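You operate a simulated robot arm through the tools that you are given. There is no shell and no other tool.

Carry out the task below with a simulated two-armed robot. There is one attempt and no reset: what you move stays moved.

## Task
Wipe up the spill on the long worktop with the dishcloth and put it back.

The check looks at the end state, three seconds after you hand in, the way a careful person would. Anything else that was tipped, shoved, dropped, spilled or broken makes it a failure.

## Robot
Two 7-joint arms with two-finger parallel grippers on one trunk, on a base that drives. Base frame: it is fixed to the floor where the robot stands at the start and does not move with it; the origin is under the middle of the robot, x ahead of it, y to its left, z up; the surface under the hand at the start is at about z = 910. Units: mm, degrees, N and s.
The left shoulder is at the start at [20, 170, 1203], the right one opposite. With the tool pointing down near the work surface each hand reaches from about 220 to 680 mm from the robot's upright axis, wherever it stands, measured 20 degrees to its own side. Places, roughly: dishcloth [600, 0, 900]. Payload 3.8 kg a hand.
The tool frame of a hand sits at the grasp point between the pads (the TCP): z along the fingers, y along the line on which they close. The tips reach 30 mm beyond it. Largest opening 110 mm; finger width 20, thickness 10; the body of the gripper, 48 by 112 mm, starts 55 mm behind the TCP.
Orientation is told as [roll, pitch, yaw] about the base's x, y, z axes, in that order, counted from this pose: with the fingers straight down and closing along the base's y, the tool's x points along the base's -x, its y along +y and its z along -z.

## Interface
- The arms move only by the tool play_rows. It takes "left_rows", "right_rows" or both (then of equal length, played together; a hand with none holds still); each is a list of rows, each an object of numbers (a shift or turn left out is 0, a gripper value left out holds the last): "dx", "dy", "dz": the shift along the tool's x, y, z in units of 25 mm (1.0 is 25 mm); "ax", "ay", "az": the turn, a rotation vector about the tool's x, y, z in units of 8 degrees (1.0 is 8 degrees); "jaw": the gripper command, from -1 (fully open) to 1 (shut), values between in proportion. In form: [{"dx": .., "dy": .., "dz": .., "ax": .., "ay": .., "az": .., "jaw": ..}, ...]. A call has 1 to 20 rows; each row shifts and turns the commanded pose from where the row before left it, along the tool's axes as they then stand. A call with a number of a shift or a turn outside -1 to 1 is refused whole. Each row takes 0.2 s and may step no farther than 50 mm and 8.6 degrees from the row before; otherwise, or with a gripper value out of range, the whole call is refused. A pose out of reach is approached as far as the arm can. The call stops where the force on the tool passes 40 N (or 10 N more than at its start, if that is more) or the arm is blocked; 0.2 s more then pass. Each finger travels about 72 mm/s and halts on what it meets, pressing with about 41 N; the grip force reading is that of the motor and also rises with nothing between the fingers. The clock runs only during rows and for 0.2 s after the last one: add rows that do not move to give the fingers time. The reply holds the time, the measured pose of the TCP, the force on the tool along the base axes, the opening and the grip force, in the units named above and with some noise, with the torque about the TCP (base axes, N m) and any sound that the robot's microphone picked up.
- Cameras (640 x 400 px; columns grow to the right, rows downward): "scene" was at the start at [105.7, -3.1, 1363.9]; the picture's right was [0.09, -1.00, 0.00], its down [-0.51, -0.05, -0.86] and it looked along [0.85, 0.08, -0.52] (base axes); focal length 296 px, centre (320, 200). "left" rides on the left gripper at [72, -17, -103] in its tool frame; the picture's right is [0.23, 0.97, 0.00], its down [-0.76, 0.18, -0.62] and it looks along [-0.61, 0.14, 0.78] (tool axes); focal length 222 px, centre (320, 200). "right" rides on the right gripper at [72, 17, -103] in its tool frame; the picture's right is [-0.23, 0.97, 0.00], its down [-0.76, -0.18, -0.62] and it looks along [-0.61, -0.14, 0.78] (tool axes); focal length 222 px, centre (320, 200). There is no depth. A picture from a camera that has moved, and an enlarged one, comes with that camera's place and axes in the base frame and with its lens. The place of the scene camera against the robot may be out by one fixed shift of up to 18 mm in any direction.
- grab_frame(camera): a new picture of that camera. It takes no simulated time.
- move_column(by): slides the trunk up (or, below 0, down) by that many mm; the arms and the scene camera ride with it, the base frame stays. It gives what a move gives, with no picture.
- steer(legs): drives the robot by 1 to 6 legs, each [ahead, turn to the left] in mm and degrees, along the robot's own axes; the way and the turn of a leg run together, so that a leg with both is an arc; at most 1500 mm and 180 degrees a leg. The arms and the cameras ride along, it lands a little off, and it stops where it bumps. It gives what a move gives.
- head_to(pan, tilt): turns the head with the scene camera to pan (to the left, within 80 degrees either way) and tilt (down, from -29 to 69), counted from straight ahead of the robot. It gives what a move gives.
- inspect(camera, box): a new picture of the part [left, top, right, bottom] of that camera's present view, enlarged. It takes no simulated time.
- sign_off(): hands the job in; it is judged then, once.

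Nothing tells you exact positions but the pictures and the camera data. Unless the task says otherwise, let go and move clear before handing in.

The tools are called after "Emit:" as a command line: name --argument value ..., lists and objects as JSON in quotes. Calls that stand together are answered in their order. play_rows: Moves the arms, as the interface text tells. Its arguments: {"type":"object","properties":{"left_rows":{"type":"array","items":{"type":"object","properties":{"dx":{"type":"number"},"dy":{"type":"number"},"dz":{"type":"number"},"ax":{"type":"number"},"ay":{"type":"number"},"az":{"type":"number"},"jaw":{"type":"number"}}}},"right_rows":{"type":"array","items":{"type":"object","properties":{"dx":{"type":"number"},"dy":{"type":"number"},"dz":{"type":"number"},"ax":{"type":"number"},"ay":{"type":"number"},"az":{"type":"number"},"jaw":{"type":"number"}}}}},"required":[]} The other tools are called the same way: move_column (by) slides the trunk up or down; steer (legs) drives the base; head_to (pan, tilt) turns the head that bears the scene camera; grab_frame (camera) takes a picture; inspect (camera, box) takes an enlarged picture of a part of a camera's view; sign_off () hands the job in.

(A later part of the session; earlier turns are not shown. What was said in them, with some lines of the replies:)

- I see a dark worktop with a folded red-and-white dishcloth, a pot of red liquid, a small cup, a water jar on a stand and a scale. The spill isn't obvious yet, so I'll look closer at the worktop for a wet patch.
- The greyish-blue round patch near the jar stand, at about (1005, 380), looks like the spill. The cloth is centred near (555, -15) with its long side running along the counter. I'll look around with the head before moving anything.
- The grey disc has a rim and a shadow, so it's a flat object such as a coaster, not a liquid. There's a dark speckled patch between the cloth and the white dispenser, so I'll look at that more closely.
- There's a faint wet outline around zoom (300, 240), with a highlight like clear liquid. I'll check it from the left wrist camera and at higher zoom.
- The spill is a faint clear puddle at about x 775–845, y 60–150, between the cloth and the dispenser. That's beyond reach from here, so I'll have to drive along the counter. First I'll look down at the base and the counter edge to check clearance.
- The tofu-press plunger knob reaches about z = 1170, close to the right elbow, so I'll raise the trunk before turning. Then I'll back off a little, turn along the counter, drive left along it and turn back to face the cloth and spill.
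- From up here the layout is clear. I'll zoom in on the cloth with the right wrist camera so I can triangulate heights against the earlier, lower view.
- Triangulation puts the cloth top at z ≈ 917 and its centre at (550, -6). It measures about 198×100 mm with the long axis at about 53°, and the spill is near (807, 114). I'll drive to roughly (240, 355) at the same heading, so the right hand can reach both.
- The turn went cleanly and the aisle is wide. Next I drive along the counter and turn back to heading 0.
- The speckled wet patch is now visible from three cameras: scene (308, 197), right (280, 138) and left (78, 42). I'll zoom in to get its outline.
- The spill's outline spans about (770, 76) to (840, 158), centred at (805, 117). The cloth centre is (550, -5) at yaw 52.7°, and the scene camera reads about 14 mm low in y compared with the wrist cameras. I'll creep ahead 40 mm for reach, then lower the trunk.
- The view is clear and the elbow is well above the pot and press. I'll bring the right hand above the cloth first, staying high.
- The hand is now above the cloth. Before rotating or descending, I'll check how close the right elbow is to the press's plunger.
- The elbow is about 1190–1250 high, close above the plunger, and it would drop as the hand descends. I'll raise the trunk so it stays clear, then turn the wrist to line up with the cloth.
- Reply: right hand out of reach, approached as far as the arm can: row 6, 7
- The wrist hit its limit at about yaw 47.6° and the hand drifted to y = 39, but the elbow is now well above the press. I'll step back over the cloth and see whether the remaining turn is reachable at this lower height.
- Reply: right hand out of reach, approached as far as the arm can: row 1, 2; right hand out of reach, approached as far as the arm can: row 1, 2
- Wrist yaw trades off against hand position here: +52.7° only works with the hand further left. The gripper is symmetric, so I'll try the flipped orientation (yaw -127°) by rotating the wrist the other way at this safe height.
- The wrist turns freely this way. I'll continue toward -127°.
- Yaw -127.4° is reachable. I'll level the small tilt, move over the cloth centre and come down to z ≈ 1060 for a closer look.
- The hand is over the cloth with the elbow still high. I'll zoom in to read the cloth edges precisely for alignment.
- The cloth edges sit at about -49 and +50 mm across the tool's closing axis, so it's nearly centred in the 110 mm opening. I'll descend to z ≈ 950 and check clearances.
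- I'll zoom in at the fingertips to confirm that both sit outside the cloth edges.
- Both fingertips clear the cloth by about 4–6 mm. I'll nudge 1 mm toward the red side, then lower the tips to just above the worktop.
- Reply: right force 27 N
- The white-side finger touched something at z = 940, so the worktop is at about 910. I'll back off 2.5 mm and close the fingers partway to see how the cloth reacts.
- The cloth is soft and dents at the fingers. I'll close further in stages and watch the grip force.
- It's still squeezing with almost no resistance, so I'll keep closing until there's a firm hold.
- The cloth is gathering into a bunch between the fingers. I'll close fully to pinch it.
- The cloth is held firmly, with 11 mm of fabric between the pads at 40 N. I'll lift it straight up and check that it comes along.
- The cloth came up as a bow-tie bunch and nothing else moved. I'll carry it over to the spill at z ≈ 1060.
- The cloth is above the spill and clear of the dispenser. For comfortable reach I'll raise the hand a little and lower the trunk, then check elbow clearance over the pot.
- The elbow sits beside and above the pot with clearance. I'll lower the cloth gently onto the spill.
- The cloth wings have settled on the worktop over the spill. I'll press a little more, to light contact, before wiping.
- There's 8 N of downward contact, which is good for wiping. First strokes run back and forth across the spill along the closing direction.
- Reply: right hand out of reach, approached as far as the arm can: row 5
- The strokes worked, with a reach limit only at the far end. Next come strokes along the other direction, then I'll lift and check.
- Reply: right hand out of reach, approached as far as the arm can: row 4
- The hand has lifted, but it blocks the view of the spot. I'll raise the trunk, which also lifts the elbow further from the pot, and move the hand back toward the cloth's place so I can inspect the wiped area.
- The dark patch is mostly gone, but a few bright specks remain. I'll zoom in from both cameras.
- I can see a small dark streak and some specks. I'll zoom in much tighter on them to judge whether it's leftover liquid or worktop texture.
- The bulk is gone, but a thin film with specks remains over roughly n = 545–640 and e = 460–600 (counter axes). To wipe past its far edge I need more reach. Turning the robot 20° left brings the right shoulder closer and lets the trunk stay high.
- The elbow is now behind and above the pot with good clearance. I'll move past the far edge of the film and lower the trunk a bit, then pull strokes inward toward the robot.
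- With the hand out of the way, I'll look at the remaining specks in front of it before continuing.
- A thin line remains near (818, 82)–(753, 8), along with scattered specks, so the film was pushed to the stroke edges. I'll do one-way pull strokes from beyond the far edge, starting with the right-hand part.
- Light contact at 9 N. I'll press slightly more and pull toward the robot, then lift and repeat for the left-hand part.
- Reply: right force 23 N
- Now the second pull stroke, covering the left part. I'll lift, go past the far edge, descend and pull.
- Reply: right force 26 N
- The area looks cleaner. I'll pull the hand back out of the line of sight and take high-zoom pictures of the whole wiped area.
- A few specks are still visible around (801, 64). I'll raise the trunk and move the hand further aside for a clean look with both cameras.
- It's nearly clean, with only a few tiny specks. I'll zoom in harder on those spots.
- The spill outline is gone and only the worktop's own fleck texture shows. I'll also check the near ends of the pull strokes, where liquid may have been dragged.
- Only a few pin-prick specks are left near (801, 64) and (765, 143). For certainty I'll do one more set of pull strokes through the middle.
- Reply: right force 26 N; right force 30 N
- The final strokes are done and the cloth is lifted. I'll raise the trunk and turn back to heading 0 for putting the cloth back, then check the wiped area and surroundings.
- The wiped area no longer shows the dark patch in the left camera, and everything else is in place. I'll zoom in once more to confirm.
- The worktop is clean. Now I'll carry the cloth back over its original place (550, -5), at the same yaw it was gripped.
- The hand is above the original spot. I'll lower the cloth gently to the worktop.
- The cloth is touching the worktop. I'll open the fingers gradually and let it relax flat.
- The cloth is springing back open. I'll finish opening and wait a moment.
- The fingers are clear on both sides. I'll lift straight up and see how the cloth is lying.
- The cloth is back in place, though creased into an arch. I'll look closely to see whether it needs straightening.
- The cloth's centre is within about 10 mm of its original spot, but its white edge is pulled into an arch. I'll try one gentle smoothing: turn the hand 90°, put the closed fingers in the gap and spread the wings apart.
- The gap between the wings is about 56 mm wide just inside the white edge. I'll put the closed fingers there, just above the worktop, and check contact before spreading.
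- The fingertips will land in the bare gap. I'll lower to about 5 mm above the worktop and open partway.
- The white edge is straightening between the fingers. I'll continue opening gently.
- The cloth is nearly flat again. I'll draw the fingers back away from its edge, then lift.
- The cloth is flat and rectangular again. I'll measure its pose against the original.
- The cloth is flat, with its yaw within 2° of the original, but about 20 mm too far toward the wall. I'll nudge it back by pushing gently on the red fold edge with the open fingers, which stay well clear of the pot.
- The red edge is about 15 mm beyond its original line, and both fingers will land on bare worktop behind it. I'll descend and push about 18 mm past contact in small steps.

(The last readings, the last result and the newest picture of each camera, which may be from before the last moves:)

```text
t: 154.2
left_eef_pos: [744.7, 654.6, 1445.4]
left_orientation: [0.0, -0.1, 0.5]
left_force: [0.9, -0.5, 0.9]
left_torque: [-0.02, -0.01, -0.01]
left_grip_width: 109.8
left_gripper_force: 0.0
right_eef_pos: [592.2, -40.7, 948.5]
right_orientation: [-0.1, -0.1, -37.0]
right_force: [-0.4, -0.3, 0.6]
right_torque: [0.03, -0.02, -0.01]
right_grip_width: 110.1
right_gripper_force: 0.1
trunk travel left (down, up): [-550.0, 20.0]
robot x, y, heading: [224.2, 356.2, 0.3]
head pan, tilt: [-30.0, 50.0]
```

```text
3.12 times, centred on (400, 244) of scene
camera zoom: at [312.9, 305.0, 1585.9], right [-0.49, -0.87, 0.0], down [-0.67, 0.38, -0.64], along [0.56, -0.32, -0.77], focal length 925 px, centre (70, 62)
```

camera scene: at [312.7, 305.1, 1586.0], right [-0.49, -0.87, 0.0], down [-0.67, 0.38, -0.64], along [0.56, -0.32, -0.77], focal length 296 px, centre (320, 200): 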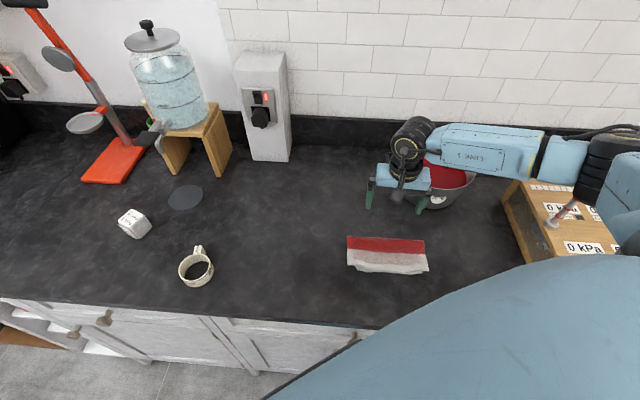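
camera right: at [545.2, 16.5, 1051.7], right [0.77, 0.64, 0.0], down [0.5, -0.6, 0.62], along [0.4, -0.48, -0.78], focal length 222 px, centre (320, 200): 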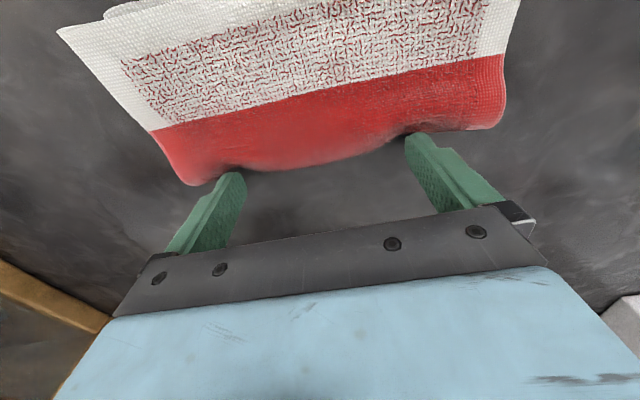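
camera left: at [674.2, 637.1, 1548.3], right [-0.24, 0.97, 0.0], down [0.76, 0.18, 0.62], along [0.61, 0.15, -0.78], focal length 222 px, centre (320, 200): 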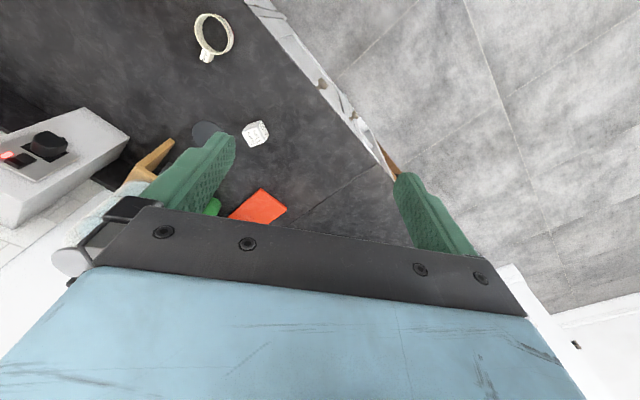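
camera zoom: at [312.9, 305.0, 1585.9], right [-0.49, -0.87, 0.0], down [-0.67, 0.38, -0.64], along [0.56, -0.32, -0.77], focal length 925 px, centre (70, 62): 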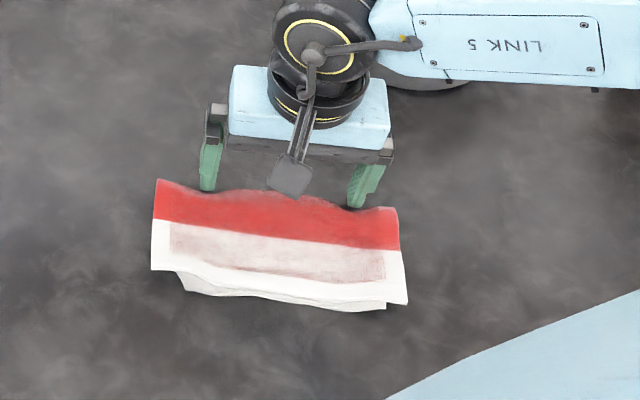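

The cloth slid back about 15 mm with small dents that should relax. I'll back the fingers off and lift away.

Emit:
play_rows --right_rows '[{"dx": -0.4}, {"dx": -0.5}, {"dz": -0.4}, {"dz": -0.6}, {"dz": -0.8}, {"dz": -0.8}, {"dz": -0.8}, {"dz": -0.8}, {"dz": -0.8}, {"dz": -0.8}, {"dz": -0.8}, {"dz": 0}]'

Emit:
grab_frame --camera "right"

Emit:
inspect --camera "scene" --box '[320, 180, 480, 308]'

```text
t: 156.8
left_eef_pos: [746.1, 654.6, 1444.2]
left_orientation: [-0.1, -0.1, 0.5]
left_force: [-0.6, -0.1, -0.5]
left_torque: [0.01, 0.01, -0.03]
left_grip_width: 110.0
left_gripper_force: 0.0
right_eef_pos: [610.9, -55.5, 1112.6]
right_orientation: [0.0, -0.1, -37.0]
right_force: [0.2, 0.6, -0.4]
right_torque: [0.04, -0.01, -0.02]
right_grip_width: 110.2
right_gripper_force: 0.0
trunk travel left (down, up): [-550.0, 20.0]
robot x, y, heading: [229.1, 353.4, 0.5]
head pan, tilt: [-30.0, 50.0]
```

```text
taken
camera right: at [563.2, 2.3, 1216.3], right [0.77, 0.64, 0.0], down [0.5, -0.6, 0.62], along [0.4, -0.48, -0.78], focal length 222 px, centre (320, 200)
```

right: 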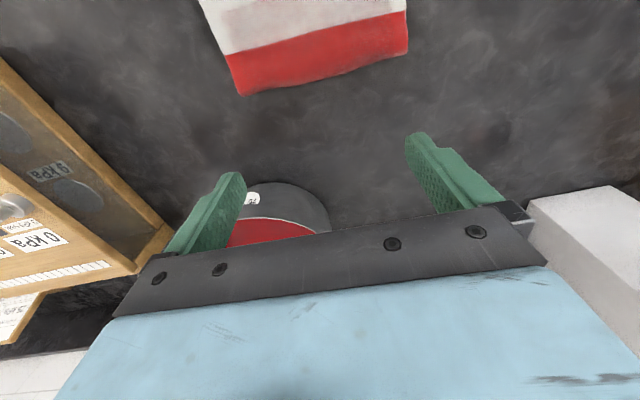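

```text
3.12 times, centred on (400, 244) of scene
camera zoom: at [312.9, 305.0, 1585.9], right [-0.49, -0.87, 0.0], down [-0.67, 0.38, -0.64], along [0.56, -0.32, -0.77], focal length 925 px, centre (70, 62)
```

zoom: 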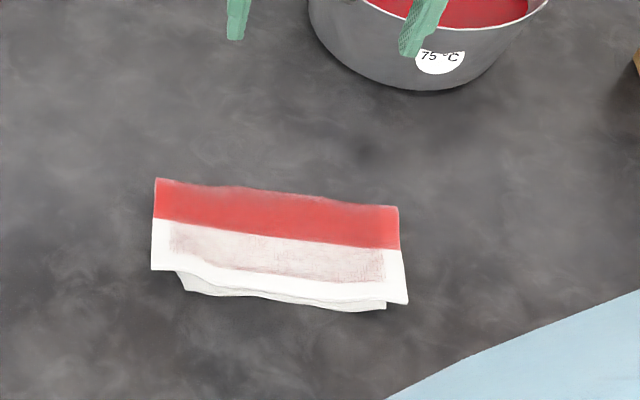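

The cloth now lies flat, with its centre within about 10 mm of the original and its red edge on the original line. I'll lift the right hand well clear and take a last look around.

Emit:
play_rows --right_rows '[{"dz": -0.8}, {"dz": -0.8}, {"dz": -0.8}, {"dz": -0.8}, {"dz": -0.8}, {"dy": 0.8}, {"dy": 0.8}, {"dy": 0.8}, {"dy": 0.8}, {"dy": 0.8}, {"dy": 0.8}, {"dz": 0}]'

Emit:
head_to --pan -20 --tilt 45

Emit:
grab_frame --camera "scene"

Emit:
inspect --camera "scene" --box '[230, 180, 390, 280]'

Emit:
grab_frame --camera "right"

```text
t: 159.4
left_eef_pos: [745.5, 655.5, 1445.0]
left_orientation: [0.0, -0.1, 0.5]
left_force: [-0.1, -0.6, 0.9]
left_torque: [0.01, -0.01, 0.0]
left_grip_width: 109.8
left_gripper_force: 0.1
right_eef_pos: [682.9, 41.9, 1213.3]
right_orientation: [-0.1, -0.1, -37.0]
right_force: [0.5, -0.6, 0.1]
right_torque: [-0.01, 0.03, -0.02]
right_grip_width: 110.1
right_gripper_force: 0.0
trunk travel left (down, up): [-550.0, 20.0]
robot x, y, heading: [230.2, 356.9, 0.7]
head pan, tilt: [-30.0, 50.0]
```

```text
t: 160.2
left_eef_pos: [745.2, 655.6, 1445.0]
left_orientation: [0.0, -0.1, 0.5]
left_force: [0.1, 0.1, -0.6]
left_torque: [-0.01, 0.03, 0.05]
left_grip_width: 109.7
left_gripper_force: 0.1
right_eef_pos: [682.4, 42.1, 1214.5]
right_orientation: [0.1, -0.1, -37.0]
right_force: [-0.3, -0.2, -0.3]
right_torque: [-0.04, -0.02, -0.04]
right_grip_width: 109.8
right_gripper_force: 0.1
trunk travel left (down, up): [-550.0, 20.0]
robot x, y, heading: [230.5, 356.4, 0.4]
head pan, tilt: [-20.0, 45.0]
```

```text
taken
camera scene: at [322.5, 315.8, 1592.8], right [-0.33, -0.94, 0.0], down [-0.67, 0.24, -0.71], along [0.67, -0.24, -0.71], focal length 296 px, centre (320, 200)
```

scene: 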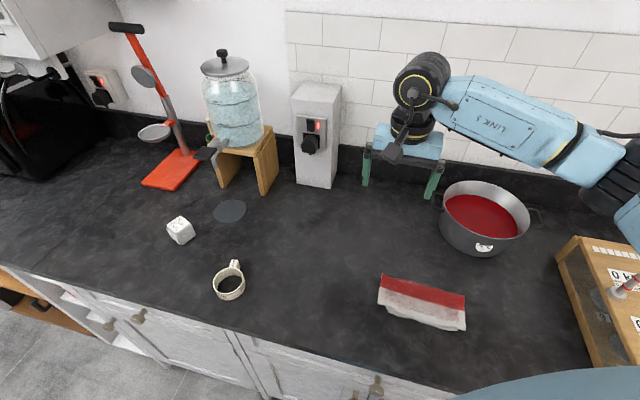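

```text
4.00 times, centred on (310, 230) of scene
camera zoom: at [322.5, 315.8, 1592.8], right [-0.33, -0.94, 0.0], down [-0.67, 0.24, -0.71], along [0.67, -0.24, -0.71], focal length 1184 px, centre (360, 80)
```

zoom: 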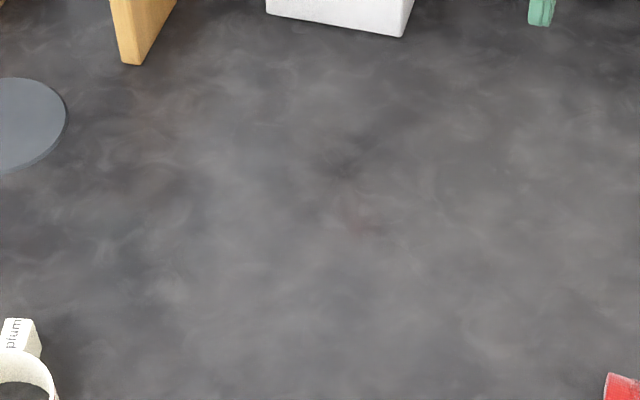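

```text
taken
camera right: at [635.7, 99.2, 1317.3], right [0.77, 0.64, 0.0], down [0.5, -0.6, 0.62], along [0.4, -0.48, -0.78], focal length 222 px, centre (320, 200)
```

right: 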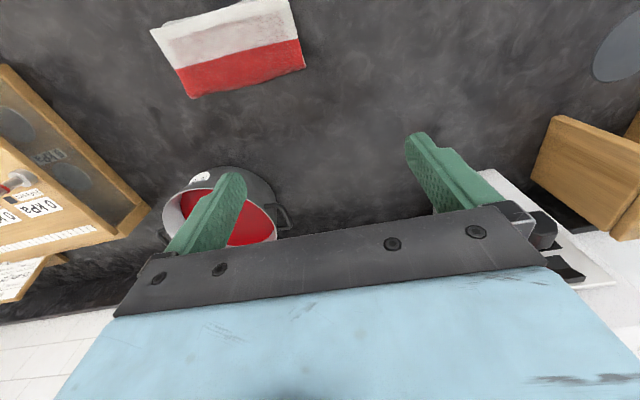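

The wiped area is clean, the cloth is flat in place and all other items look untouched. I'll check both ends of the worktop for any other wet spot before handing in.

Emit:
head_to --pan 25 --tilt 40

Emit:
grab_frame --camera "scene"

Emit:
head_to --pan -55 --tilt 40

Emit:
grab_frame --camera "scene"

```text
t: 161.3
left_eef_pos: [746.3, 655.0, 1445.4]
left_orientation: [0.1, -0.1, 0.6]
left_force: [0.1, -0.9, 1.1]
left_torque: [-0.01, 0.02, -0.03]
left_grip_width: 109.9
left_gripper_force: 0.0
right_eef_pos: [683.5, 40.7, 1213.6]
right_orientation: [0.0, -0.1, -37.0]
right_force: [0.5, 0.9, 0.3]
right_torque: [0.01, 0.01, -0.02]
right_grip_width: 109.8
right_gripper_force: 0.1
trunk travel left (down, up): [-550.0, 20.0]
robot x, y, heading: [231.5, 355.5, 0.5]
head pan, tilt: [25.0, 40.0]
```

```text
taken
camera scene: at [322.5, 379.5, 1600.1], right [0.43, -0.9, 0.0], down [-0.58, -0.28, -0.77], along [0.69, 0.33, -0.64], focal length 296 px, centre (320, 200)
```

scene: 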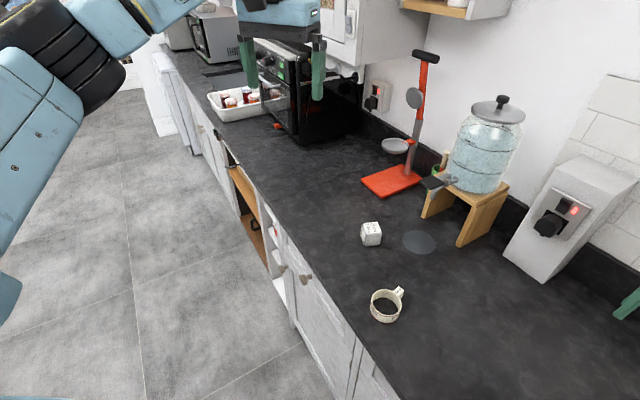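

```text
t: 162.8
left_eef_pos: [745.7, 654.8, 1444.9]
left_orientation: [0.0, -0.1, 0.4]
left_force: [-0.9, 0.0, 0.2]
left_torque: [0.02, 0.0, 0.01]
left_grip_width: 109.6
left_gripper_force: 0.0
right_eef_pos: [682.9, 41.5, 1214.5]
right_orientation: [0.0, -0.1, -37.0]
right_force: [-0.2, -0.7, -0.5]
right_torque: [0.03, -0.02, 0.01]
right_grip_width: 109.6
right_gripper_force: 0.1
trunk travel left (down, up): [-550.0, 20.0]
robot x, y, heading: [232.2, 355.5, 0.5]
head pan, tilt: [-55.0, 40.0]
```

```text
taken
camera scene: at [295.2, 273.8, 1600.1], right [-0.81, -0.58, 0.0], down [-0.37, 0.52, -0.77], along [0.45, -0.62, -0.64], focal length 296 px, centre (320, 200)
```

scene: 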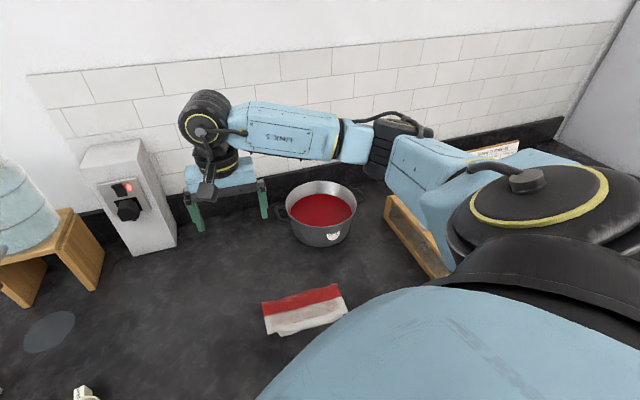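

I see no other wet spot on the long worktop, and every other item is still standing where it was. The cloth lies flat in its place and both hands are clear, so I'm handing in.

Emit:
sign_off

```text
The job is handed in.
```

I wiped up the spill and put the dishcloth back, and the job is handed in. No check result has come back.

- **Spill:** it was a faint clear puddle between the cloth and the white dispenser. After several rounds of wiping, zoomed pictures from the head and left wrist cameras show no trace of it.
- **Grey disc:** I left the disc near the water jar alone. It has a rim and a shadow, so I took it for a coaster.
- **Dishcloth:** it came out of the grip creased, so I spread it flat and nudged it back. Its centre is about 10 mm from where it started, and it lies at nearly the original angle. The folded layers are slightly offset along the white edge.
- **Everything else:** nothing else looks moved, tipped or spilled in the final pictures. Both hands are empty and clear of the worktop.
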